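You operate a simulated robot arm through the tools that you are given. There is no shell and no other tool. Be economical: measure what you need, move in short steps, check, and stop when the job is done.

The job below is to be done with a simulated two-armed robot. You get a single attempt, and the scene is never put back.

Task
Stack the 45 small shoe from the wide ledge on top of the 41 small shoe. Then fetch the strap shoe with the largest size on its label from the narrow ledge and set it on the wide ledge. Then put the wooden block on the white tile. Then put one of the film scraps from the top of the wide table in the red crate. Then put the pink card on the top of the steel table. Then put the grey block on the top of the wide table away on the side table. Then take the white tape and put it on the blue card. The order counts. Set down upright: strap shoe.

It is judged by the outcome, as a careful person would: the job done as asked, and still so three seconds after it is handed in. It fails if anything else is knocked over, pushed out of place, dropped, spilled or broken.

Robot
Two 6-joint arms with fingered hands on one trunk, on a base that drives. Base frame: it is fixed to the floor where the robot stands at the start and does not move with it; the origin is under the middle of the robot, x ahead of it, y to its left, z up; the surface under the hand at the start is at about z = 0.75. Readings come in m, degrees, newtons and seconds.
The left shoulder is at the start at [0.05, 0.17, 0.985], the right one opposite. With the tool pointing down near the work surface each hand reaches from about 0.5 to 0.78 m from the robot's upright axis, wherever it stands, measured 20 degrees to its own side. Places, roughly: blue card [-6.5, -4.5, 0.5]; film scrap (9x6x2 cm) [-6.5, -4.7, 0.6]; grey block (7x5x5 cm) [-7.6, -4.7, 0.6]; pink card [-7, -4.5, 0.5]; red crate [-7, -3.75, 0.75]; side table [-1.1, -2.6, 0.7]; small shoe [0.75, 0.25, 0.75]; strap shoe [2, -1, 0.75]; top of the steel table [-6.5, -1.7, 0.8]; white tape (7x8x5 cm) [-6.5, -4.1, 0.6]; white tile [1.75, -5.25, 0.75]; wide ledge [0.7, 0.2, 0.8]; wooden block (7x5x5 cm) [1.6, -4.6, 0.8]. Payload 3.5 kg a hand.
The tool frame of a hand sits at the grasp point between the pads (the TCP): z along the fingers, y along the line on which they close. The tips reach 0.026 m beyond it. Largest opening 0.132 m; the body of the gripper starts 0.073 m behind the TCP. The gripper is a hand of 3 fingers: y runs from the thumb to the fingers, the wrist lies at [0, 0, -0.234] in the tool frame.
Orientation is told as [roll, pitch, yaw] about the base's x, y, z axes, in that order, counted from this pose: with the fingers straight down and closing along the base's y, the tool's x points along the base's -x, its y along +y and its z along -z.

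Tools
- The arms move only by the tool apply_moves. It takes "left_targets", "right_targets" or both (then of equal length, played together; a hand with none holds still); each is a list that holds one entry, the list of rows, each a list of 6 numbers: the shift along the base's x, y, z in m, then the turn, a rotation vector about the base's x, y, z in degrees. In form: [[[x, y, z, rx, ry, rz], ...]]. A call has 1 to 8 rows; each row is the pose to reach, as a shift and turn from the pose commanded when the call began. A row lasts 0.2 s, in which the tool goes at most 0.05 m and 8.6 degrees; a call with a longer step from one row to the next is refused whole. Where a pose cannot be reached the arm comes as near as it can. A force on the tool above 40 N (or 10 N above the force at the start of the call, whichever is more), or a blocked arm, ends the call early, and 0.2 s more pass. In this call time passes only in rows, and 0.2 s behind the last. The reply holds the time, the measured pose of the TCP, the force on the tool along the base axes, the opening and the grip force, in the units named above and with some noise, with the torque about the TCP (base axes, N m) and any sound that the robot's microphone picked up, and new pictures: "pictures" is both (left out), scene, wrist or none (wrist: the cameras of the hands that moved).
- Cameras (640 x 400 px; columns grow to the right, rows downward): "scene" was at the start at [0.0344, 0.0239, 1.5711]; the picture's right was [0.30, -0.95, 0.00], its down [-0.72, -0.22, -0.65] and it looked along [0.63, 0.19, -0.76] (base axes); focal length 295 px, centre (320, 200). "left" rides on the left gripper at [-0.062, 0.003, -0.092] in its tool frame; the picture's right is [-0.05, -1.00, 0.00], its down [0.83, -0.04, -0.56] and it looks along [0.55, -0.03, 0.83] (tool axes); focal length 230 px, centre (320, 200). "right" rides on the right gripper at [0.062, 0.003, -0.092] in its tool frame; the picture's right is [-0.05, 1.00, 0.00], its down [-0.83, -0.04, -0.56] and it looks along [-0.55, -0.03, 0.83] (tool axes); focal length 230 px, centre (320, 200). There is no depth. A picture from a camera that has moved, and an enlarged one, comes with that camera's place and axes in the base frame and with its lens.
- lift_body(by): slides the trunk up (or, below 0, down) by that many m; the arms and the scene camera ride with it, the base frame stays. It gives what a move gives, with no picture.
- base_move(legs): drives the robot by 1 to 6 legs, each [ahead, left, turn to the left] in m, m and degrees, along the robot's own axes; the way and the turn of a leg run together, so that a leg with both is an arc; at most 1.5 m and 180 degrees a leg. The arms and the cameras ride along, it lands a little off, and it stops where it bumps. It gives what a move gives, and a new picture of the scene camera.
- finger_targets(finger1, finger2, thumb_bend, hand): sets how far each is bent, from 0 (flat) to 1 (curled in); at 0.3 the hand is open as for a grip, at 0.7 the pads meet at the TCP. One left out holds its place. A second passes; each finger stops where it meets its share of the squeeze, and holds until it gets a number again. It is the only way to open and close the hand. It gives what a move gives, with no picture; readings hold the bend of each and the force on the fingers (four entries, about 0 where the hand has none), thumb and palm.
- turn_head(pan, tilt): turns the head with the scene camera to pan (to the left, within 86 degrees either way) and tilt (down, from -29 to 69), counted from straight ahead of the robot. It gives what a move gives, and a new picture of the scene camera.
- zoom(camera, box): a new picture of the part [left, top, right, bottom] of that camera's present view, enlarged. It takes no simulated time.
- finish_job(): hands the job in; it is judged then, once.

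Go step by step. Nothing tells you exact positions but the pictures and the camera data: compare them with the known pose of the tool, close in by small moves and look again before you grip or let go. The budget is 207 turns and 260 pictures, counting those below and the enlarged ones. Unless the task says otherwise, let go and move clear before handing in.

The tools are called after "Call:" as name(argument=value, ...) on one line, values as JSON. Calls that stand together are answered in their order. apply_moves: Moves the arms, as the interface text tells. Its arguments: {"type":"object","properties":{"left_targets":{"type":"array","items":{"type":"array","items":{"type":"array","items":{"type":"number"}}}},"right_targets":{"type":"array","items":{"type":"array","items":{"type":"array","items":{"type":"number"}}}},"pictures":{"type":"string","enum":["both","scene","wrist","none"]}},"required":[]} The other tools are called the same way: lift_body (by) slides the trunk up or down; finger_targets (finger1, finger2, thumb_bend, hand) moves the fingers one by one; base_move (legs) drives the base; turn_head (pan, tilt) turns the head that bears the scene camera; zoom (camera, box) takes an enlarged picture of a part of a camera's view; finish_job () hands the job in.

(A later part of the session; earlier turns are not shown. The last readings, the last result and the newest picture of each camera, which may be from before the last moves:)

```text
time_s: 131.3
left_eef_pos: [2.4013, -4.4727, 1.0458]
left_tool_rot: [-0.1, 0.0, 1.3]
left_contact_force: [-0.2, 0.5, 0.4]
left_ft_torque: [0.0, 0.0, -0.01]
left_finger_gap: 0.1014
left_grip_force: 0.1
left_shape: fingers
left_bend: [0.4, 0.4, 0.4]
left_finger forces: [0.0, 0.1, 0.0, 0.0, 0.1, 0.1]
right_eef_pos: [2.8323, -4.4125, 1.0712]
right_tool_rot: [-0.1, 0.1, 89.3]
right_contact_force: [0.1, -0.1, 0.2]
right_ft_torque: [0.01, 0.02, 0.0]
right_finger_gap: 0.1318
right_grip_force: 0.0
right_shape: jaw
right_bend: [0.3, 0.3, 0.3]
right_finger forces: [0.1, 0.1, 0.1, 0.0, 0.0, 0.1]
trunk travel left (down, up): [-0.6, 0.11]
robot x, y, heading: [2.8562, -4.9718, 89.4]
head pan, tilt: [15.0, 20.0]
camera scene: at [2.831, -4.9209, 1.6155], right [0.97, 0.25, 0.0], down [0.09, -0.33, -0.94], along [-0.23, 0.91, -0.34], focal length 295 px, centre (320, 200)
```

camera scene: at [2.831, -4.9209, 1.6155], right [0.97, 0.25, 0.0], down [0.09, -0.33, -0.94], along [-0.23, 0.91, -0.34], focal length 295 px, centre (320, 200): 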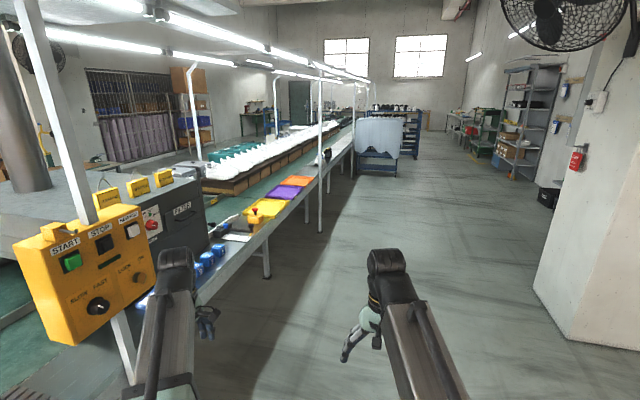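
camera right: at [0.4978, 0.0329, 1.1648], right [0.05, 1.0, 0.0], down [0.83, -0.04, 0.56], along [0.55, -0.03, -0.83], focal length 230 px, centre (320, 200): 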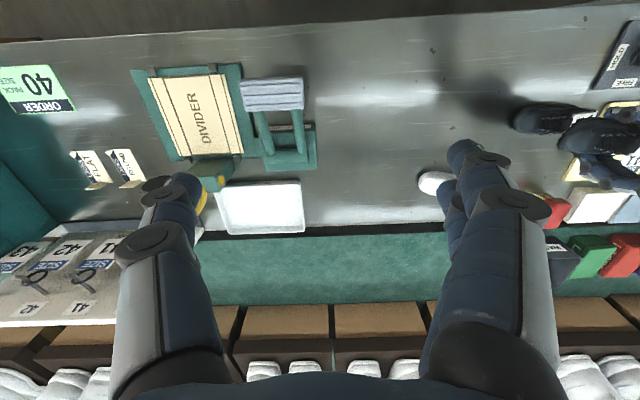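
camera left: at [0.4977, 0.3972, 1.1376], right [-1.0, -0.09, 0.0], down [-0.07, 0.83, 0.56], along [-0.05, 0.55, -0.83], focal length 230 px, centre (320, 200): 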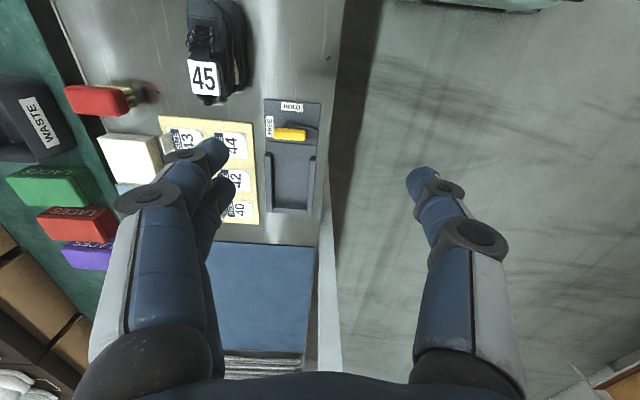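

Call:
base_move(legs=[[1.4, -0.15, 0], [1.4, 0, 0]])

Call:
turn_head(pan=50, tilt=30)

```text
time_s: 145.0
left_eef_pos: [2.6446, -1.6526, 1.0452]
left_tool_rot: [0.0, 0.1, -0.7]
left_contact_force: [-0.7, 0.7, 0.7]
left_ft_torque: [-0.01, 0.0, 0.01]
left_finger_gap: 0.1014
left_grip_force: 0.0
left_shape: fingers
left_bend: [0.4, 0.4, 0.4]
left_finger forces: [0.0, 0.0, 0.0, 0.0, 0.0, 0.0]
right_eef_pos: [3.0776, -1.6072, 1.0718]
right_tool_rot: [-0.1, 0.0, 87.4]
right_contact_force: [-0.2, -0.3, 0.0]
right_ft_torque: [-0.02, 0.04, 0.0]
right_finger_gap: 0.1316
right_grip_force: 0.1
right_shape: jaw
right_bend: [0.3, 0.3, 0.3]
right_finger forces: [0.1, 0.1, 0.0, 0.1, 0.1, 0.1]
trunk travel left (down, up): [-0.6, 0.11]
robot x, y, heading: [3.079, -2.1736, 87.3]
head pan, tilt: [15.0, 20.0]
camera scene: at [3.0579, -2.1156, 1.6155], right [0.98, 0.21, 0.0], down [0.07, -0.33, -0.94], along [-0.2, 0.92, -0.34], focal length 295 px, centre (320, 200)
```

scene: 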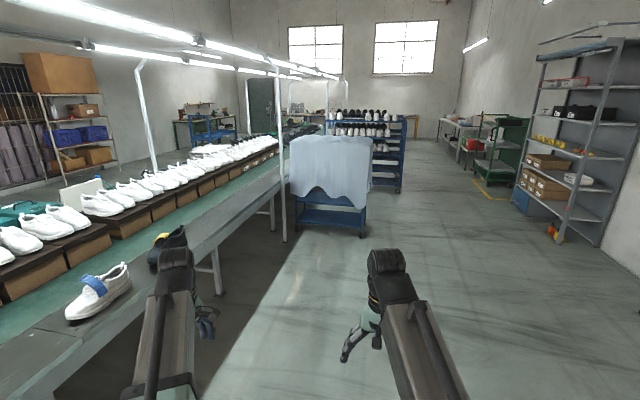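

```text
time_s: 146.0
left_eef_pos: [2.6437, -1.6533, 1.0459]
left_tool_rot: [0.0, 0.0, -0.6]
left_contact_force: [0.4, 0.5, -1.1]
left_ft_torque: [-0.01, 0.01, 0.06]
left_finger_gap: 0.101
left_grip_force: 0.0
left_shape: fingers
left_bend: [0.4, 0.4, 0.4]
left_finger forces: [0.0, 0.0, 0.1, 0.1, 0.0, 0.0]
right_eef_pos: [3.0767, -1.6081, 1.0711]
right_tool_rot: [-0.1, 0.0, 87.3]
right_contact_force: [-0.9, 0.1, 0.6]
right_ft_torque: [0.03, 0.01, 0.02]
right_finger_gap: 0.132
right_grip_force: 0.0
right_shape: jaw
right_bend: [0.3, 0.3, 0.3]
right_finger forces: [0.0, 0.1, 0.0, 0.0, 0.0, 0.0]
trunk travel left (down, up): [-0.6, 0.11]
robot x, y, heading: [3.0815, -2.1677, 87.2]
head pan, tilt: [50.0, 30.0]
camera scene: at [3.0114, -2.1457, 1.5995], right [0.68, 0.74, 0.0], down [0.37, -0.34, -0.87], along [-0.64, 0.59, -0.5], focal length 295 px, centre (320, 200)
```

scene: 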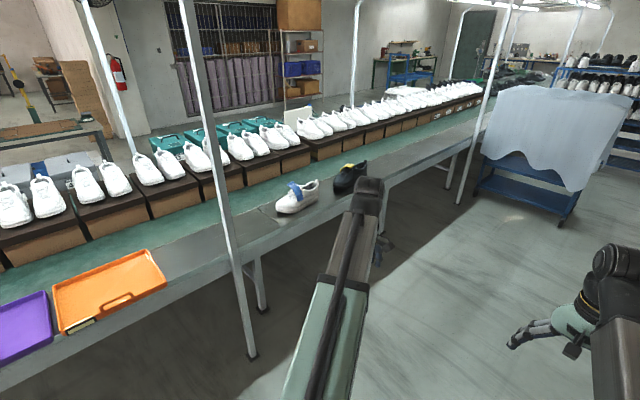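

Two strap shoes are on the narrow ledge: white/blue at about [1.87, -1.26] and black/yellow at about [1.9, -0.86]. I turn to face the ledge and go alongside to read labels.

Call:
base_move(legs=[[0, 0, 92.5], [0, -1.1, 0]])

Call:
turn_head(pan=0, tilt=35)

```text
time_s: 155.6
left_eef_pos: [2.579, -1.5168, 1.0452]
left_tool_rot: [0.0, -0.1, 91.8]
left_contact_force: [-0.1, 0.6, 0.4]
left_ft_torque: [0.0, -0.01, -0.01]
left_finger_gap: 0.1012
left_grip_force: 0.1
left_shape: fingers
left_bend: [0.4, 0.4, 0.4]
left_finger forces: [0.1, 0.0, 0.0, 0.0, 0.0, 0.0]
right_eef_pos: [2.5125, -1.0867, 1.0707]
right_tool_rot: [0.0, -0.1, 179.9]
right_contact_force: [0.1, 0.1, 0.0]
right_ft_torque: [-0.01, 0.0, -0.01]
right_finger_gap: 0.132
right_grip_force: 0.1
right_shape: jaw
right_bend: [0.3, 0.3, 0.3]
right_finger forces: [0.0, 0.1, 0.0, 0.0, 0.0, 0.0]
trunk travel left (down, up): [-0.6, 0.11]
robot x, y, heading: [3.0723, -1.0572, -179.9]
head pan, tilt: [50.0, 30.0]
camera scene: at [3.0548, -1.1263, 1.5995], right [-0.77, 0.64, 0.0], down [0.32, 0.38, -0.87], along [-0.56, -0.66, -0.5], focal length 295 px, centre (320, 200)
```

scene: 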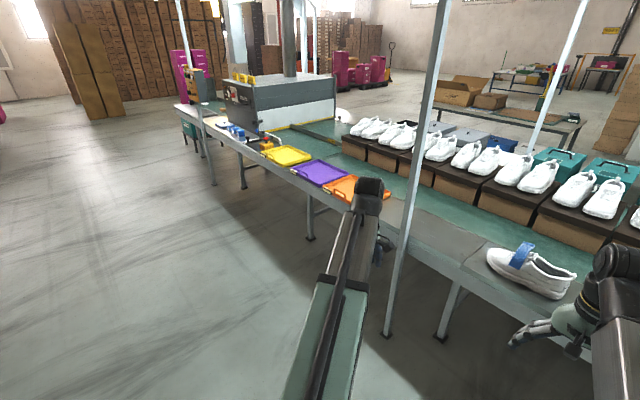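

```text
time_s: 156.8
left_eef_pos: [2.58, -1.5162, 1.0449]
left_tool_rot: [0.0, 0.0, 92.0]
left_contact_force: [0.8, -0.3, -0.2]
left_ft_torque: [0.01, 0.0, 0.0]
left_finger_gap: 0.1014
left_grip_force: 0.0
left_shape: fingers
left_bend: [0.4, 0.4, 0.4]
left_finger forces: [0.0, 0.0, 0.0, 0.0, 0.1, 0.0]
right_eef_pos: [2.5127, -1.087, 1.0711]
right_tool_rot: [-0.1, 0.0, 179.9]
right_contact_force: [-0.1, -0.9, 0.3]
right_ft_torque: [0.02, -0.01, 0.01]
right_finger_gap: 0.1319
right_grip_force: 0.0
right_shape: jaw
right_bend: [0.3, 0.3, 0.3]
right_finger forces: [0.1, 0.1, 0.0, 0.0, 0.0, 0.1]
trunk travel left (down, up): [-0.6, 0.11]
robot x, y, heading: [3.0704, -1.0581, -179.9]
head pan, tilt: [0.0, 35.0]
camera scene: at [3.0248, -1.0575, 1.5917], right [0.0, 1.0, 0.0], down [0.57, 0.0, -0.82], along [-0.82, 0.0, -0.57], focal length 295 px, centre (320, 200)
```

scene: 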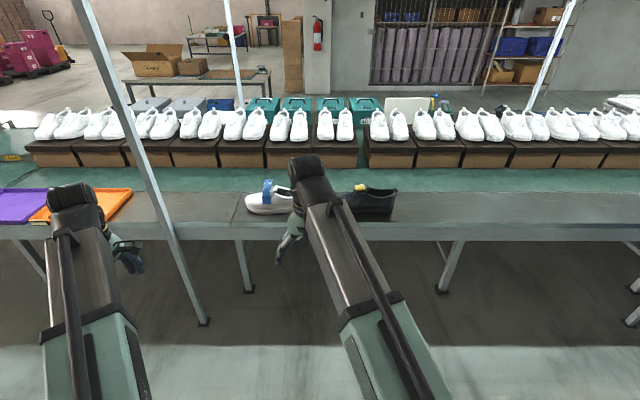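

Call:
zoom(camera="scene", box=[220, 160, 420, 285])

Call:
zoom(camera="right", box=[0, 0, 640, 400])

```text
3.20 times, centred on (320, 222) of scene
camera zoom: at [3.0248, -1.0575, 1.5917], right [0.0, 1.0, 0.0], down [0.57, 0.0, -0.82], along [-0.82, 0.0, -0.57], focal length 943 px, centre (320, 128)
```

zoom: 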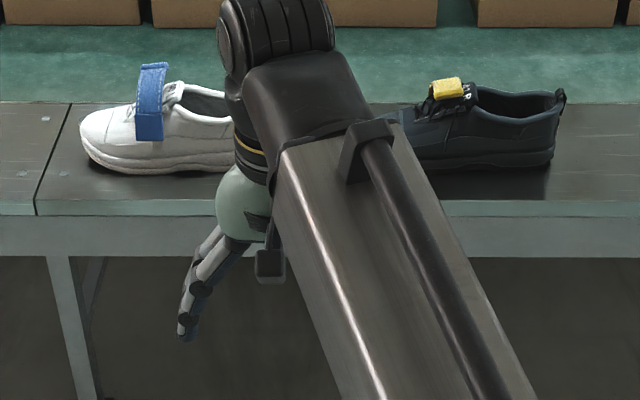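

```text
1.00 times, centred on (320, 200) of right (not enlarged: the box is as wide or as high as the picture)
camera zoom: at [2.5751, -1.0901, 1.1642], right [-0.05, -1.0, 0.0], down [-0.83, 0.04, 0.56], along [-0.55, 0.03, -0.83], focal length 230 px, centre (320, 200)
```

zoom: 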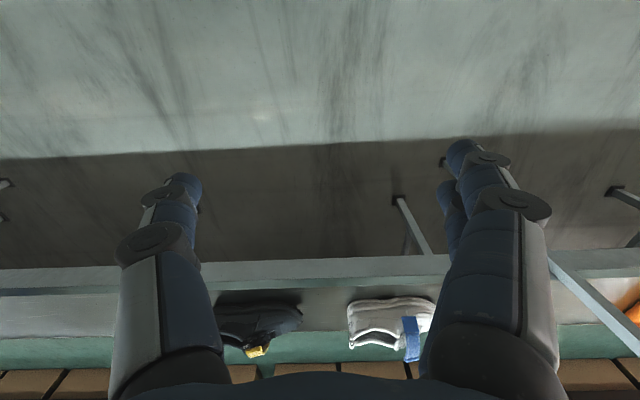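

I move closer to the ledge and look down at the shoes.

Call:
base_move(legs=[[0.47, 0, 0]])

Call:
turn_head(pan=0, tilt=48)

Call:
zoom(camera="right", box=[0, 0, 640, 400])

```text
time_s: 159.6
left_eef_pos: [2.1103, -1.5207, 1.0455]
left_tool_rot: [-0.1, 0.0, 92.2]
left_contact_force: [0.7, 1.1, 0.2]
left_ft_torque: [-0.01, -0.04, -0.01]
left_finger_gap: 0.1012
left_grip_force: 0.0
left_shape: fingers
left_bend: [0.4, 0.4, 0.4]
left_finger forces: [0.0, 0.1, 0.1, 0.0, 0.1, 0.0]
right_eef_pos: [2.0429, -1.0894, 1.0724]
right_tool_rot: [-0.1, -0.1, -179.7]
right_contact_force: [0.7, 0.1, -0.7]
right_ft_torque: [0.0, 0.0, 0.01]
right_finger_gap: 0.1321
right_grip_force: 0.1
right_shape: jaw
right_bend: [0.3, 0.3, 0.3]
right_finger forces: [0.1, 0.1, 0.0, 0.1, 0.0, 0.0]
trunk travel left (down, up): [-0.6, 0.11]
robot x, y, heading: [2.5996, -1.0574, -179.6]
head pan, tilt: [0.0, 35.0]
camera scene: at [2.5543, -1.0591, 1.5916], right [-0.01, 1.0, 0.0], down [0.57, 0.0, -0.82], along [-0.82, 0.0, -0.57], focal length 295 px, centre (320, 200)
```

scene: 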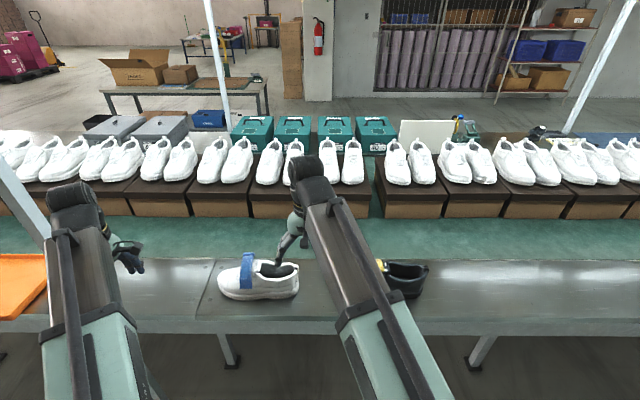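

```text
time_s: 160.3
left_eef_pos: [2.1103, -1.5203, 1.0465]
left_tool_rot: [0.0, 0.0, 92.2]
left_contact_force: [0.5, 0.2, -0.8]
left_ft_torque: [0.03, 0.0, 0.02]
left_finger_gap: 0.1012
left_grip_force: 0.2
left_shape: fingers
left_bend: [0.4, 0.4, 0.4]
left_finger forces: [0.1, 0.0, 0.1, 0.0, 0.0, 0.1]
right_eef_pos: [2.0437, -1.0899, 1.0713]
right_tool_rot: [-0.1, 0.0, -179.8]
right_contact_force: [0.6, 0.3, -0.2]
right_ft_torque: [-0.01, -0.02, -0.01]
right_finger_gap: 0.1319
right_grip_force: 0.0
right_shape: jaw
right_bend: [0.3, 0.3, 0.3]
right_finger forces: [0.1, 0.0, 0.0, 0.0, 0.1, 0.0]
trunk travel left (down, up): [-0.6, 0.11]
robot x, y, heading: [2.6011, -1.062, -179.8]
head pan, tilt: [0.0, 48.0]
camera scene: at [2.5643, -1.059, 1.5727], right [-0.01, 1.0, 0.0], down [0.74, 0.0, -0.67], along [-0.67, 0.0, -0.74], focal length 295 px, centre (320, 200)
```

scene: 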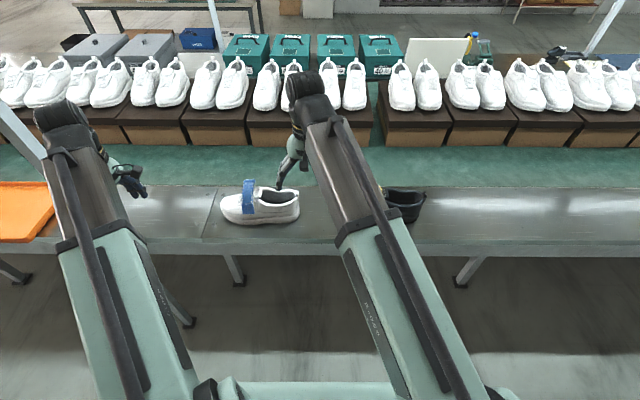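

```text
1.00 times, centred on (320, 200) of right (not enlarged: the box is as wide or as high as the picture)
camera zoom: at [2.1055, -1.0935, 1.1641], right [-0.05, -1.0, 0.0], down [-0.83, 0.04, 0.56], along [-0.55, 0.03, -0.83], focal length 230 px, centre (320, 200)
```

zoom: 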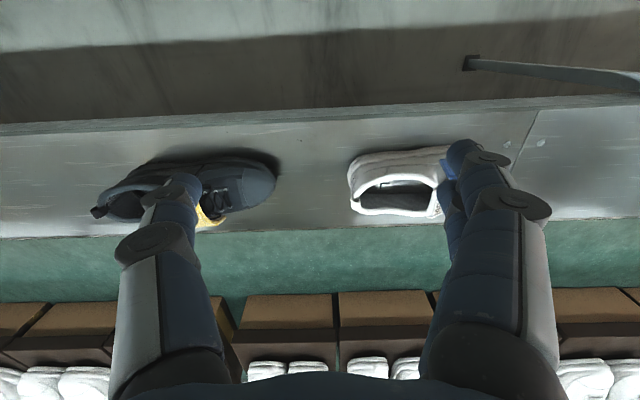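

I shift both hands +y so the wrist cameras see the shoes and their labels.

Call:
apply_moves(left_targets=[[[0, 0.04, 0.01, 0, 0, 0], [0, 0.08, 0.02, 0, 0, 0], [0, 0.12, 0.03, 0, 0, 0], [0, 0.16, 0.04, 0, 0, 0], [0, 0.2, 0.05, 0, 0, 0], [0, 0.24, 0.05, 0, 0, 0], [0, 0.28, 0.05, 0, 0, 0], [-0.02, 0.32, 0.05, 0, 0, 0]]], right_targets=[[[0.01, 0.045, 0, 0, 0, 0], [0.02, 0.09, 0, 0, 0, 0], [0.02, 0.135, 0, 0, 0, 0], [0.02, 0.18, 0, 0, 0, 0], [0.02, 0.225, 0, 0, 0, 0], [0.02, 0.27, 0, 0, 0, 0], [0.02, 0.315, 0, 0, 0, 0], [0.02, 0.35, 0, 0, 0, 0]]], pictures="both")

```text
time_s: 162.1
left_eef_pos: [2.0906, -1.1992, 1.0968]
left_tool_rot: [0.0, -0.1, 92.2]
left_contact_force: [-0.5, 0.3, -1.4]
left_ft_torque: [0.01, 0.03, 0.0]
left_finger_gap: 0.1009
left_grip_force: 0.0
left_shape: fingers
left_bend: [0.4, 0.4, 0.4]
left_finger forces: [0.0, 0.1, 0.1, 0.0, 0.0, 0.0]
left hand out of reach, approached as far as the arm can: row 7
right_eef_pos: [2.0676, -0.7411, 1.0713]
right_tool_rot: [0.0, 0.1, -179.8]
right_contact_force: [-0.2, -0.2, -0.1]
right_ft_torque: [-0.04, 0.03, -0.01]
right_finger_gap: 0.1319
right_grip_force: 0.1
right_shape: jaw
right_bend: [0.3, 0.3, 0.3]
right_finger forces: [0.0, 0.0, 0.1, 0.1, 0.1, 0.0]
trunk travel left (down, up): [-0.6, 0.11]
robot x, y, heading: [2.6045, -1.0624, -179.7]
head pan, tilt: [0.0, 48.0]
camera scene: at [2.5642, -1.0582, 1.5726], right [-0.01, 1.0, 0.0], down [0.74, 0.0, -0.67], along [-0.67, 0.0, -0.74], focal length 295 px, centre (320, 200)
camera right: at [2.1286, -0.7444, 1.1633], right [-0.05, -1.0, 0.0], down [-0.83, 0.04, 0.55], along [-0.55, 0.03, -0.83], focal length 230 px, centre (320, 200)
camera left: at [2.0848, -1.1383, 1.1884], right [1.0, 0.09, 0.0], down [0.07, -0.83, 0.56], along [0.05, -0.55, -0.83], focal length 230 px, centre (320, 200)
```

scene: 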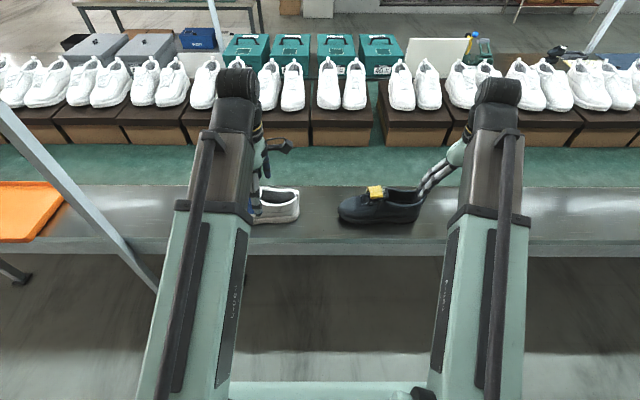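
right: 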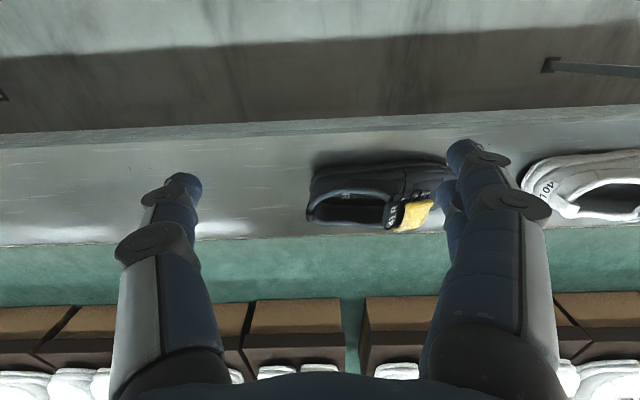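
left: 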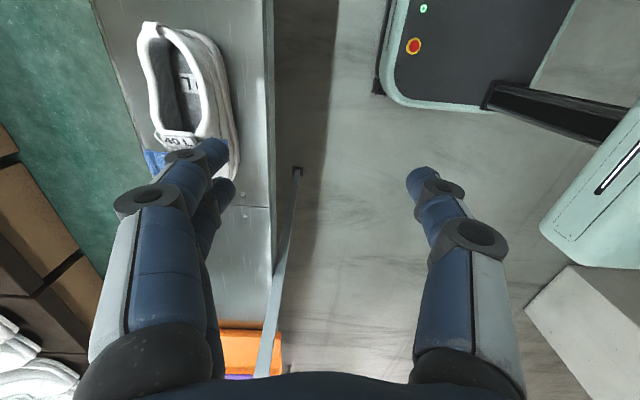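

Call:
zoom(camera="right", box=[300, 130, 460, 230])

Call:
zoom(camera="left", box=[100, 10, 260, 110])

Call:
zoom(camera="right", box=[500, 130, 640, 230])

Call:
zoom(camera="scene", box=[320, 160, 440, 235])

```text
4.00 times, centred on (380, 180) of right
camera zoom: at [2.1286, -0.7444, 1.1633], right [-0.05, -1.0, 0.0], down [-0.83, 0.04, 0.55], along [-0.55, 0.03, -0.83], focal length 920 px, centre (80, 280)
```

zoom: 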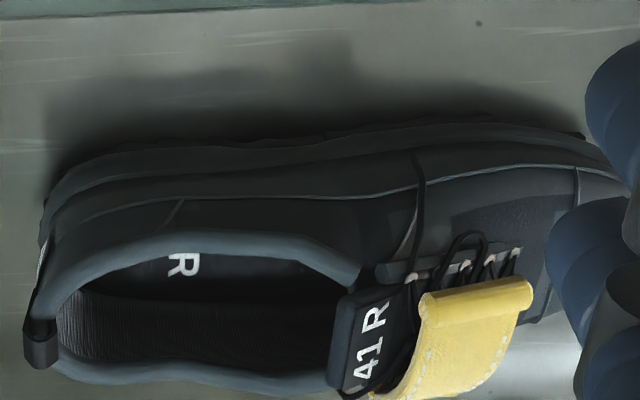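

```text
4.00 times, centred on (180, 60) of left
camera zoom: at [2.0848, -1.1383, 1.1884], right [1.0, 0.09, 0.0], down [0.07, -0.83, 0.56], along [0.05, -0.55, -0.83], focal length 920 px, centre (880, 760)
```

zoom: 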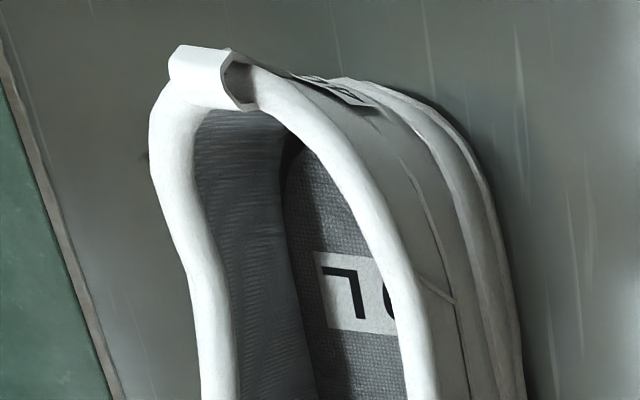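

```text
4.00 times, centred on (570, 180) of right
camera zoom: at [2.1286, -0.7444, 1.1633], right [-0.05, -1.0, 0.0], down [-0.83, 0.04, 0.55], along [-0.55, 0.03, -0.83], focal length 920 px, centre (-680, 280)
```

zoom: 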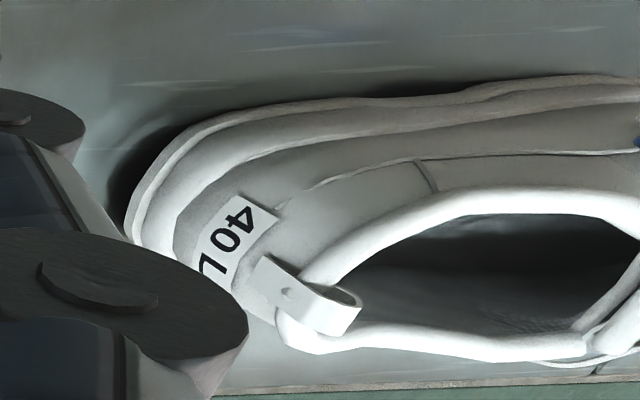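

```text
5.33 times, centred on (380, 198) of scene
camera zoom: at [2.5642, -1.0582, 1.5726], right [-0.01, 1.0, 0.0], down [0.74, 0.0, -0.67], along [-0.67, 0.0, -0.74], focal length 1572 px, centre (0, 213)
```

zoom: 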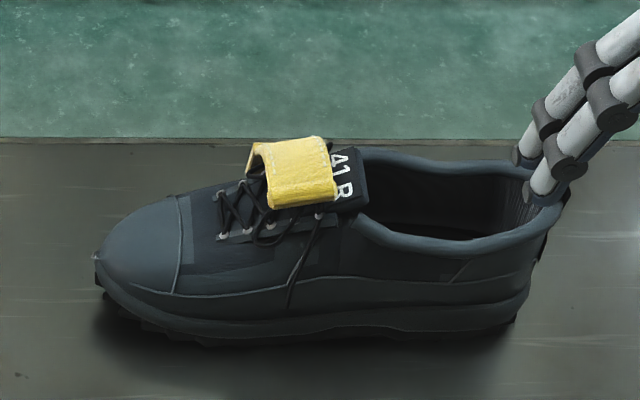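

Labels read: white is 40 L, black is 41 R, so the black shoe goes. I turn the right hand across it, aiming just behind the strap at about [1.88, -0.82], and move the left hand away.

Call:
apply_moves(right_targets=[[[-0.02, -0.01, 0, 0, 0, 8.5], [-0.04, -0.02, 0, 0, 0, 17], [-0.065, -0.03, 0, 0, 0, 25.5], [-0.09, -0.04, 0, 0, 0, 34], [-0.115, -0.05, 0, 0, 0, 42.5], [-0.14, -0.06, 0, 0, 0, 51], [-0.165, -0.07, 0, 0, 0, 59.5], [-0.188, -0.075, 0, 0, 0, 68]]], left_targets=[[[0, -0.04, 0, 0, 0, 0], [0, -0.08, 0, 0, 0, 0], [0, -0.12, 0, 0, 0, 0], [0, -0.16, 0, 0, 0, 0], [0, -0.2, 0, 0, 0, 0], [0, -0.24, 0, 0, 0, 0], [0, -0.28, 0, 0, 0, 0], [0, -0.3, 0, 0, 0, 0]]], pictures="none")

Call:
apply_moves(right_targets=[[[0, 0, -0.03, 0, 0, 8], [0, 0, -0.06, 0, 0, 16], [0, 0, -0.09, 0, 0, 22]]], pictures="both")

```text
time_s: 163.9
left_eef_pos: [2.0904, -1.5015, 1.0952]
left_tool_rot: [0.0, 0.1, 92.1]
left_contact_force: [0.3, 0.9, 0.5]
left_ft_torque: [0.0, 0.03, 0.01]
left_finger_gap: 0.1013
left_grip_force: 0.1
left_shape: fingers
left_bend: [0.4, 0.4, 0.4]
left_finger forces: [0.1, 0.0, 0.1, 0.0, 0.0, 0.0]
right_eef_pos: [1.8844, -0.8195, 1.0688]
right_tool_rot: [-0.1, 0.0, -111.7]
right_contact_force: [0.3, -0.6, 0.3]
right_ft_torque: [-0.03, 0.02, 0.02]
right_finger_gap: 0.1318
right_grip_force: 0.1
right_shape: jaw
right_bend: [0.3, 0.3, 0.3]
right_finger forces: [0.0, 0.0, 0.1, 0.0, 0.1, 0.1]
right hand out of reach, approached as far as the arm can: row 8
trunk travel left (down, up): [-0.6, 0.11]
robot x, y, heading: [2.606, -1.0582, -179.8]
head pan, tilt: [0.0, 48.0]
```

```text
time_s: 164.7
left_eef_pos: [2.0879, -1.5022, 1.095]
left_tool_rot: [0.1, -0.2, 92.1]
left_contact_force: [0.1, 0.0, -0.8]
left_ft_torque: [0.02, 0.0, 0.0]
left_finger_gap: 0.1014
left_grip_force: 0.0
left_shape: fingers
left_bend: [0.4, 0.4, 0.4]
left_finger forces: [0.0, 0.0, 0.0, 0.1, 0.1, 0.1]
right_eef_pos: [1.8827, -0.8995, 0.9869]
right_tool_rot: [-0.1, 0.9, -96.6]
right_contact_force: [-0.7, -1.4, 0.8]
right_ft_torque: [0.02, 0.01, 0.0]
right_finger_gap: 0.1318
right_grip_force: 0.1
right_shape: jaw
right_bend: [0.3, 0.3, 0.3]
right_finger forces: [0.0, 0.1, 0.0, 0.0, 0.1, 0.0]
right hand out of reach, approached as far as the arm can: row 2, 3
trunk travel left (down, up): [-0.6, 0.11]
robot x, y, heading: [2.6047, -1.0585, -179.5]
head pan, tilt: [0.0, 48.0]
camera scene: at [2.5638, -1.0606, 1.5727], right [0.0, 1.0, 0.0], down [0.74, 0.0, -0.67], along [-0.67, 0.0, -0.74], focal length 295 px, centre (320, 200)
camera right: at [1.8935, -0.8395, 1.0814], right [0.99, -0.17, 0.0], down [-0.14, -0.83, 0.54], along [-0.09, -0.53, -0.84], focal length 230 px, centre (320, 200)
```

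scene: 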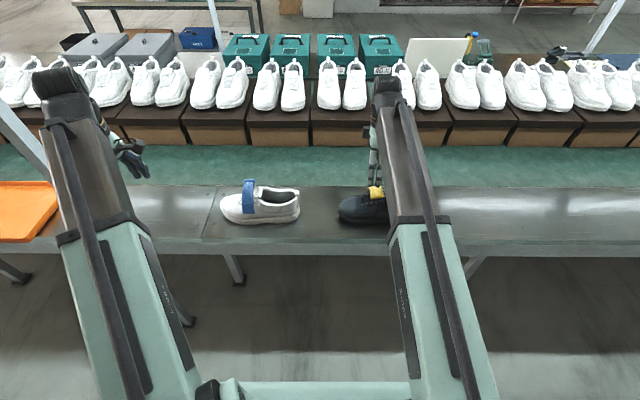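
right: 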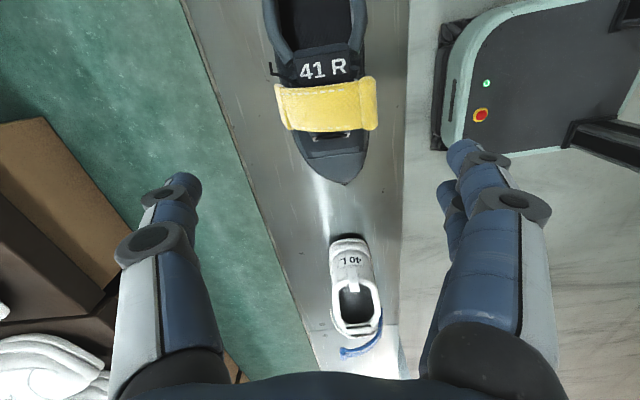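

The hand is at its reach limit, so I drive 0.09 m nearer and re-aim.

Call:
base_move(legs=[[0.09, 0, 0]])

```text
time_s: 165.8
left_eef_pos: [1.9955, -1.5007, 1.0951]
left_tool_rot: [-0.1, 0.0, 92.1]
left_contact_force: [-0.1, 0.1, 0.2]
left_ft_torque: [0.03, -0.08, 0.03]
left_finger_gap: 0.1013
left_grip_force: 0.0
left_shape: fingers
left_bend: [0.4, 0.4, 0.4]
left_finger forces: [0.0, 0.1, 0.0, 0.0, 0.0, 0.1]
right_eef_pos: [1.7901, -0.8962, 0.9871]
right_tool_rot: [-0.2, 0.9, -96.8]
right_contact_force: [-0.7, 0.0, -0.4]
right_ft_torque: [-0.01, -0.01, 0.01]
right_finger_gap: 0.1317
right_grip_force: 0.0
right_shape: jaw
right_bend: [0.3, 0.3, 0.3]
right_finger forces: [0.0, 0.0, 0.0, 0.0, 0.0, 0.0]
trunk travel left (down, up): [-0.6, 0.11]
robot x, y, heading: [2.5111, -1.0609, -179.7]
head pan, tilt: [0.0, 48.0]
camera scene: at [2.47, -1.0594, 1.5726], right [0.0, 1.0, 0.0], down [0.74, 0.0, -0.67], along [-0.67, 0.0, -0.74], focal length 295 px, centre (320, 200)
```

scene: 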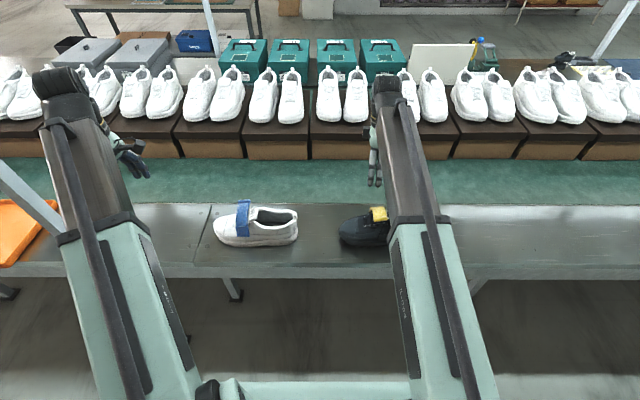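

Call:
apply_moves(right_targets=[[[0.03, 0.02, 0, 0, 0, 3], [0.06, 0.04, 0, 0, 0, 6], [0.09, 0.06, 0, 0, 0, 7]]], pictures="wrist")

```text
time_s: 166.7
left_eef_pos: [1.9976, -1.5007, 1.095]
left_tool_rot: [0.1, 0.0, 92.1]
left_contact_force: [0.0, -0.3, -0.4]
left_ft_torque: [0.0, 0.01, 0.02]
left_finger_gap: 0.1011
left_grip_force: 0.0
left_shape: fingers
left_bend: [0.4, 0.4, 0.4]
left_finger forces: [0.0, 0.1, 0.0, 0.0, 0.0, 0.0]
right_eef_pos: [1.8797, -0.9233, 0.981]
right_tool_rot: [-0.4, 1.8, -94.0]
right_contact_force: [0.1, 0.1, 0.0]
right_ft_torque: [0.03, 0.03, 0.01]
right_finger_gap: 0.132
right_grip_force: 0.1
right_shape: jaw
right_bend: [0.3, 0.3, 0.3]
right_finger forces: [0.0, 0.0, 0.1, 0.1, 0.0, 0.0]
right hand out of reach, approached as far as the arm can: row 1, 2, 3
trunk travel left (down, up): [-0.6, 0.11]
robot x, y, heading: [2.5097, -1.0573, -180.1]
head pan, tilt: [0.0, 48.0]
camera right: at [1.8877, -0.8653, 1.0765], right [0.99, -0.12, -0.01], down [-0.1, -0.84, 0.53], along [-0.07, -0.53, -0.85], focal length 230 px, centre (320, 200)
```

right: 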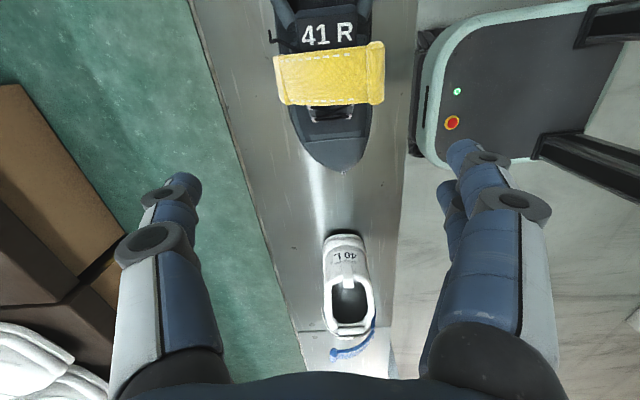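

The right wrist cannot turn that way here, but the left hand is already turned right. I lift the right hand clear and shift the base so the left hand takes the shoe.

Call:
apply_moves(right_targets=[[[0.02, 0.03, 0.03, 0, 0, -8], [0.04, 0.06, 0.06, 0, 0, -16], [0.06, 0.09, 0.09, 0, 0, -24], [0.08, 0.1, 0.1, 0, 0, -32], [0.1, 0.1, 0.1, 0, 0, -40], [0.12, 0.1, 0.1, 0, 0, -48]]], pictures="none")

Call:
base_move(legs=[[0, -0.44, 0]])

```text
time_s: 168.1
left_eef_pos: [1.9975, -1.5011, 1.0941]
left_tool_rot: [0.0, 0.0, 92.2]
left_contact_force: [-0.3, -0.1, -0.4]
left_ft_torque: [-0.01, 0.02, 0.02]
left_finger_gap: 0.1012
left_grip_force: 0.1
left_shape: fingers
left_bend: [0.4, 0.4, 0.4]
left_finger forces: [0.1, 0.0, 0.0, 0.0, 0.0, 0.0]
right_eef_pos: [1.9976, -0.8252, 1.0858]
right_tool_rot: [-0.5, 1.7, -142.0]
right_contact_force: [0.1, -0.9, 0.0]
right_ft_torque: [0.01, 0.02, 0.0]
right_finger_gap: 0.1318
right_grip_force: 0.1
right_shape: jaw
right_bend: [0.3, 0.3, 0.3]
right_finger forces: [0.1, 0.0, 0.0, 0.0, 0.0, 0.0]
trunk travel left (down, up): [-0.6, 0.11]
robot x, y, heading: [2.5081, -1.0571, -179.5]
head pan, tilt: [0.0, 48.0]
```

```text
time_s: 170.7
left_eef_pos: [1.9959, -1.0745, 1.0958]
left_tool_rot: [-0.1, 0.0, 92.0]
left_contact_force: [0.1, 0.4, -0.1]
left_ft_torque: [-0.02, -0.01, -0.03]
left_finger_gap: 0.1013
left_grip_force: 0.0
left_shape: fingers
left_bend: [0.4, 0.4, 0.4]
left_finger forces: [0.0, 0.0, 0.0, 0.0, 0.0, 0.0]
right_eef_pos: [1.9943, -0.3975, 1.0842]
right_tool_rot: [-0.4, 1.7, -141.9]
right_contact_force: [-0.3, 0.4, 0.2]
right_ft_torque: [0.03, -0.03, -0.02]
right_finger_gap: 0.1321
right_grip_force: 0.0
right_shape: jaw
right_bend: [0.3, 0.3, 0.3]
right_finger forces: [0.1, 0.0, 0.1, 0.0, 0.0, 0.0]
trunk travel left (down, up): [-0.6, 0.11]
robot x, y, heading: [2.5122, -0.6351, -180.0]
head pan, tilt: [0.0, 48.0]
camera scene: at [2.4709, -0.6309, 1.5727], right [0.0, 1.0, 0.0], down [0.74, 0.0, -0.67], along [-0.67, 0.0, -0.74], focal length 295 px, centre (320, 200)
```

scene: 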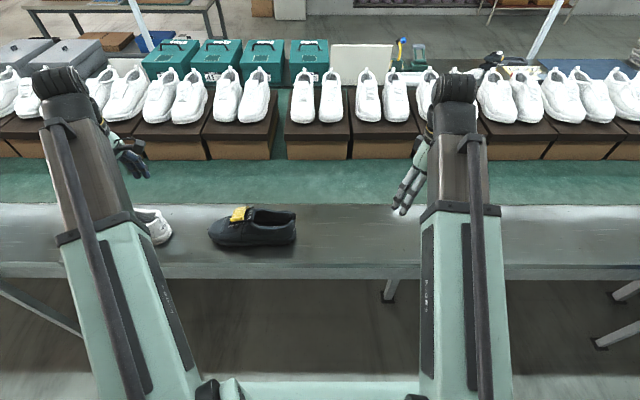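

Now I bring the left hand above the black shoe, open.

Call:
finger_targets(hand="left", finger1=0.3, finger2=0.3, thumb_bend=0.3)

Call:
zoom(camera="scene", box=[190, 190, 310, 265])

Call:
apply_moves(left_targets=[[[-0.015, 0.035, 0, 0, 0, -1], [-0.03, 0.07, 0, 0, 0, -2], [-0.045, 0.105, 0, 0, 0, -2], [-0.06, 0.14, -0.01, 0, 0, -2], [-0.075, 0.175, -0.03, 0, 0, -2], [-0.09, 0.21, -0.05, 0, 0, -2], [-0.105, 0.24, -0.07, 0, 0, -2], [-0.116, 0.2545, -0.08, 0, 0, -2]]], pictures="wrist")

```text
time_s: 171.7
left_eef_pos: [1.995, -1.0736, 1.0957]
left_tool_rot: [0.0, 0.0, 92.0]
left_contact_force: [-0.4, 0.5, -0.2]
left_ft_torque: [0.0, 0.0, -0.02]
left_finger_gap: 0.1337
left_grip_force: 0.0
left_shape: fingers
left_bend: [0.3, 0.3, 0.3]
left_finger forces: [0.0, 0.0, 0.1, 0.0, 0.1, 0.0]
right_eef_pos: [1.9949, -0.3983, 1.085]
right_tool_rot: [-0.4, 1.7, -141.9]
right_contact_force: [0.2, 0.2, -0.3]
right_ft_torque: [0.0, -0.01, -0.01]
right_finger_gap: 0.1321
right_grip_force: 0.1
right_shape: jaw
right_bend: [0.3, 0.3, 0.3]
right_finger forces: [0.0, 0.0, 0.0, 0.0, 0.1, 0.0]
trunk travel left (down, up): [-0.6, 0.11]
robot x, y, heading: [2.5085, -0.6335, -179.8]
head pan, tilt: [0.0, 48.0]
```

```text
5.33 times, centred on (250, 228) of scene
camera zoom: at [2.4709, -0.632, 1.5727], right [0.0, 1.0, 0.0], down [0.74, 0.0, -0.67], along [-0.67, 0.0, -0.74], focal length 1572 px, centre (693, 53)
```

zoom: 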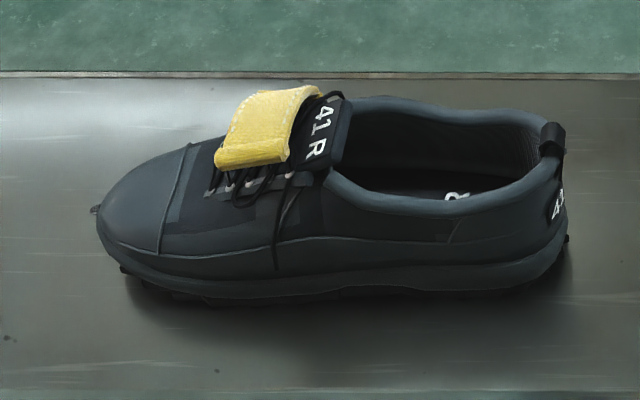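

```text
time_s: 173.5
left_eef_pos: [1.8798, -0.8198, 1.0159]
left_tool_rot: [-0.1, 0.1, 90.1]
left_contact_force: [-0.5, -0.9, -0.5]
left_ft_torque: [-0.02, 0.01, -0.02]
left_finger_gap: 0.1339
left_grip_force: 0.1
left_shape: fingers
left_bend: [0.3, 0.3, 0.3]
left_finger forces: [0.0, 0.1, 0.0, 0.0, 0.0, 0.0]
right_eef_pos: [1.9942, -0.3967, 1.0847]
right_tool_rot: [-0.4, 1.6, -141.9]
right_contact_force: [0.1, 0.3, 0.4]
right_ft_torque: [0.01, 0.0, 0.01]
right_finger_gap: 0.132
right_grip_force: 0.0
right_shape: jaw
right_bend: [0.3, 0.3, 0.3]
right_finger forces: [0.0, 0.0, 0.0, 0.0, 0.0, 0.0]
trunk travel left (down, up): [-0.6, 0.11]
robot x, y, heading: [2.5127, -0.6323, -179.7]
head pan, tilt: [0.0, 48.0]
camera left: at [1.8757, -0.7578, 1.1077], right [1.0, 0.05, 0.0], down [0.04, -0.83, 0.56], along [0.03, -0.55, -0.83], focal length 230 px, centre (320, 200)
```

left: 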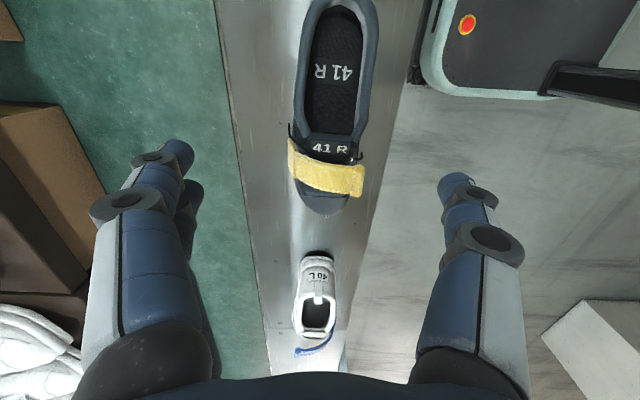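

The shoe axis is at x ≈ 1.893, so I correct and descend to just behind the tag.

Call:
apply_moves(left_targets=[[[0.007, -0.006, -0.04, 0, 0, 0], [0.013, -0.012, -0.08, 0, 0, 0], [0.013, -0.012, -0.12, 0, 0, 0], [0.013, -0.012, -0.15, 0, 0, 0]]], pictures="wrist")

```text
time_s: 174.5
left_eef_pos: [1.8926, -0.831, 0.8629]
left_tool_rot: [-0.1, 0.0, 90.0]
left_contact_force: [0.8, -0.3, 0.1]
left_ft_torque: [-0.02, -0.01, 0.0]
left_finger_gap: 0.1339
left_grip_force: 0.0
left_shape: fingers
left_bend: [0.3, 0.3, 0.3]
left_finger forces: [0.0, 0.0, 0.0, 0.1, 0.0, 0.1]
right_eef_pos: [1.9955, -0.397, 1.0849]
right_tool_rot: [-0.4, 1.6, -142.0]
right_contact_force: [-0.5, 0.2, 0.1]
right_ft_torque: [0.01, 0.01, -0.01]
right_finger_gap: 0.1321
right_grip_force: 0.1
right_shape: jaw
right_bend: [0.3, 0.3, 0.3]
right_finger forces: [0.1, 0.0, 0.1, 0.0, 0.1, 0.1]
trunk travel left (down, up): [-0.6, 0.11]
robot x, y, heading: [2.511, -0.6292, -179.9]
head pan, tilt: [0.0, 48.0]
camera left: at [1.8883, -0.7695, 0.9537], right [1.0, 0.05, 0.0], down [0.04, -0.83, 0.56], along [0.03, -0.55, -0.83], focal length 230 px, centre (320, 200)
```

left: 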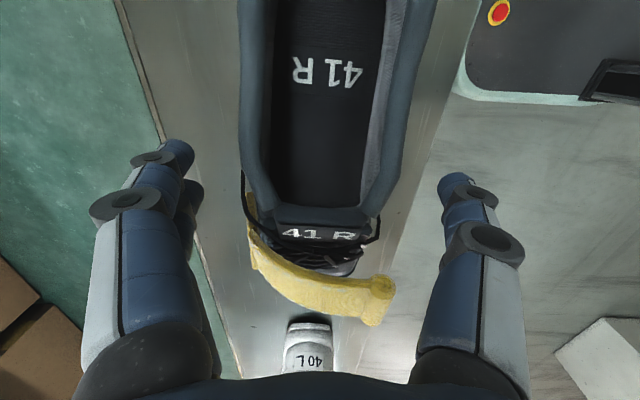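

Call:
apply_moves(left_targets=[[[0, 0.003, -0.03, 0, 0, 0], [0, 0.003, -0.05, 0, 0, 0], [0, 0.003, -0.066, 0, 0, 0]]], pictures="wrist")

Call:
finger_targets(hand="left", finger1=0.75, finger2=0.75, thumb_bend=0.75)

Call:
apply_moves(left_targets=[[[0, 0, 0.02, 0, 0, 0], [0, 0, 0.05, 0, 0, 0]]], pictures="both")

```text
time_s: 175.3
left_eef_pos: [1.8925, -0.829, 0.8022]
left_tool_rot: [0.3, 0.1, 90.2]
left_contact_force: [4.2, -1.7, 30.3]
left_ft_torque: [0.09, -0.36, 0.05]
left_finger_gap: 0.1398
left_grip_force: 13.3
left_shape: fingers
left_bend: [0.3, 0.3, 0.3]
left_finger forces: [2.8, 5.7, 0.0, 0.0, 18.7, 0.0]
right_eef_pos: [1.9966, -0.3971, 1.0878]
right_tool_rot: [-0.5, 1.6, -141.9]
right_contact_force: [0.1, 0.5, 0.3]
right_ft_torque: [-0.02, 0.03, 0.02]
right_finger_gap: 0.1322
right_grip_force: 0.2
right_shape: jaw
right_bend: [0.3, 0.3, 0.3]
right_finger forces: [0.0, 0.0, 0.0, 0.0, 0.0, 0.0]
trunk travel left (down, up): [-0.6, 0.11]
robot x, y, heading: [2.5109, -0.6329, -179.7]
head pan, tilt: [0.0, 48.0]
camera left: at [1.8898, -0.7672, 0.8939], right [1.0, 0.05, 0.0], down [0.05, -0.83, 0.56], along [0.03, -0.56, -0.83], focal length 230 px, centre (320, 200)
```

left: 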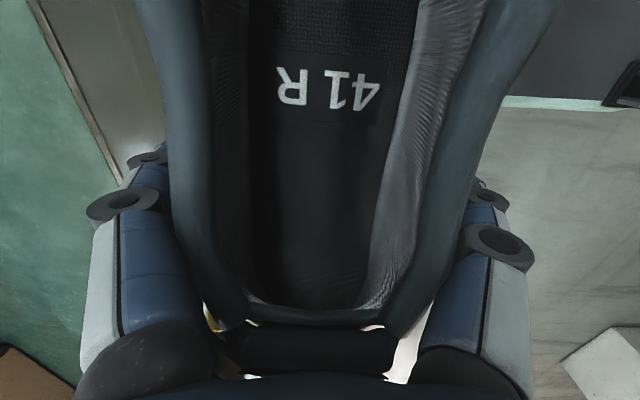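

```text
time_s: 175.7
left_eef_pos: [1.8923, -0.8289, 0.8036]
left_tool_rot: [0.4, 0.1, 90.2]
left_contact_force: [7.4, 1.3, 21.1]
left_ft_torque: [-0.01, 0.13, 0.02]
left_finger_gap: 0.0884
left_grip_force: 46.5
left_shape: fingers
left_bend: [0.62, 0.64, 0.64]
left_finger forces: [20.8, 21.1, 0.0, 0.1, 50.7, 0.0]
right_eef_pos: [1.9966, -0.3969, 1.085]
right_tool_rot: [-0.5, 1.6, -141.9]
right_contact_force: [0.0, 0.1, 1.2]
right_ft_torque: [0.0, -0.02, -0.02]
right_finger_gap: 0.1317
right_grip_force: 0.1
right_shape: jaw
right_bend: [0.3, 0.3, 0.3]
right_finger forces: [0.0, 0.0, 0.1, 0.0, 0.0, 0.1]
trunk travel left (down, up): [-0.6, 0.11]
robot x, y, heading: [2.5104, -0.6307, -180.1]
head pan, tilt: [0.0, 48.0]
stopped (left hand): the force on the tool passed its limit at 42 N (the readings are from after the stop); the commanded pose is now the measured one
```

```text
time_s: 176.2
left_eef_pos: [1.8916, -0.8293, 0.8501]
left_tool_rot: [0.1, -0.1, 90.1]
left_contact_force: [-0.8, -0.6, -3.6]
left_ft_torque: [0.13, 0.0, -0.02]
left_finger_gap: 0.0882
left_grip_force: 39.5
left_shape: fingers
left_bend: [0.63, 0.64, 0.64]
left_finger forces: [19.2, 19.1, 0.0, 0.0, 40.5, 0.0]
right_eef_pos: [1.9939, -0.3976, 1.0847]
right_tool_rot: [-0.3, 1.8, -141.8]
right_contact_force: [0.0, -1.1, 0.7]
right_ft_torque: [-0.04, 0.01, 0.0]
right_finger_gap: 0.132
right_grip_force: 0.0
right_shape: jaw
right_bend: [0.3, 0.3, 0.3]
right_finger forces: [0.0, 0.1, 0.1, 0.0, 0.1, 0.0]
trunk travel left (down, up): [-0.6, 0.11]
robot x, y, heading: [2.5107, -0.6326, -179.6]
head pan, tilt: [0.0, 48.0]
camera scene: at [2.4703, -0.6321, 1.5724], right [0.0, 1.0, 0.0], down [0.74, 0.0, -0.67], along [-0.67, 0.0, -0.74], focal length 295 px, centre (320, 200)
camera left: at [1.8883, -0.7688, 0.9409], right [1.0, 0.05, 0.0], down [0.05, -0.83, 0.56], along [0.03, -0.55, -0.83], focal length 230 px, centre (320, 200)
```

scene: 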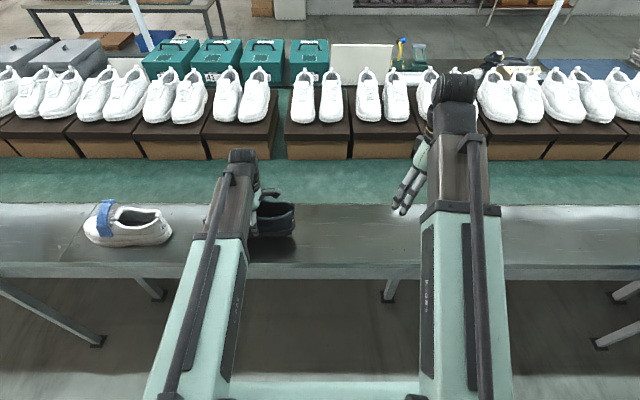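
left: 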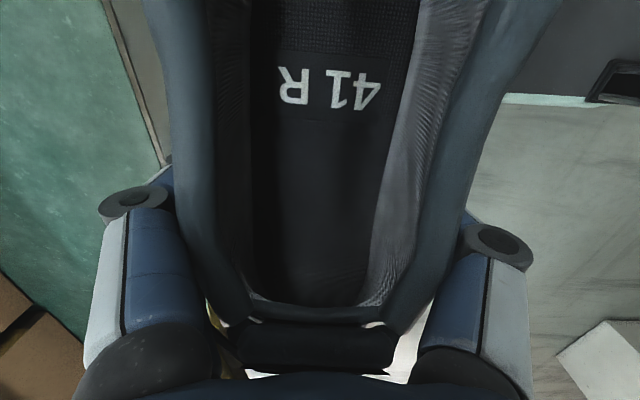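

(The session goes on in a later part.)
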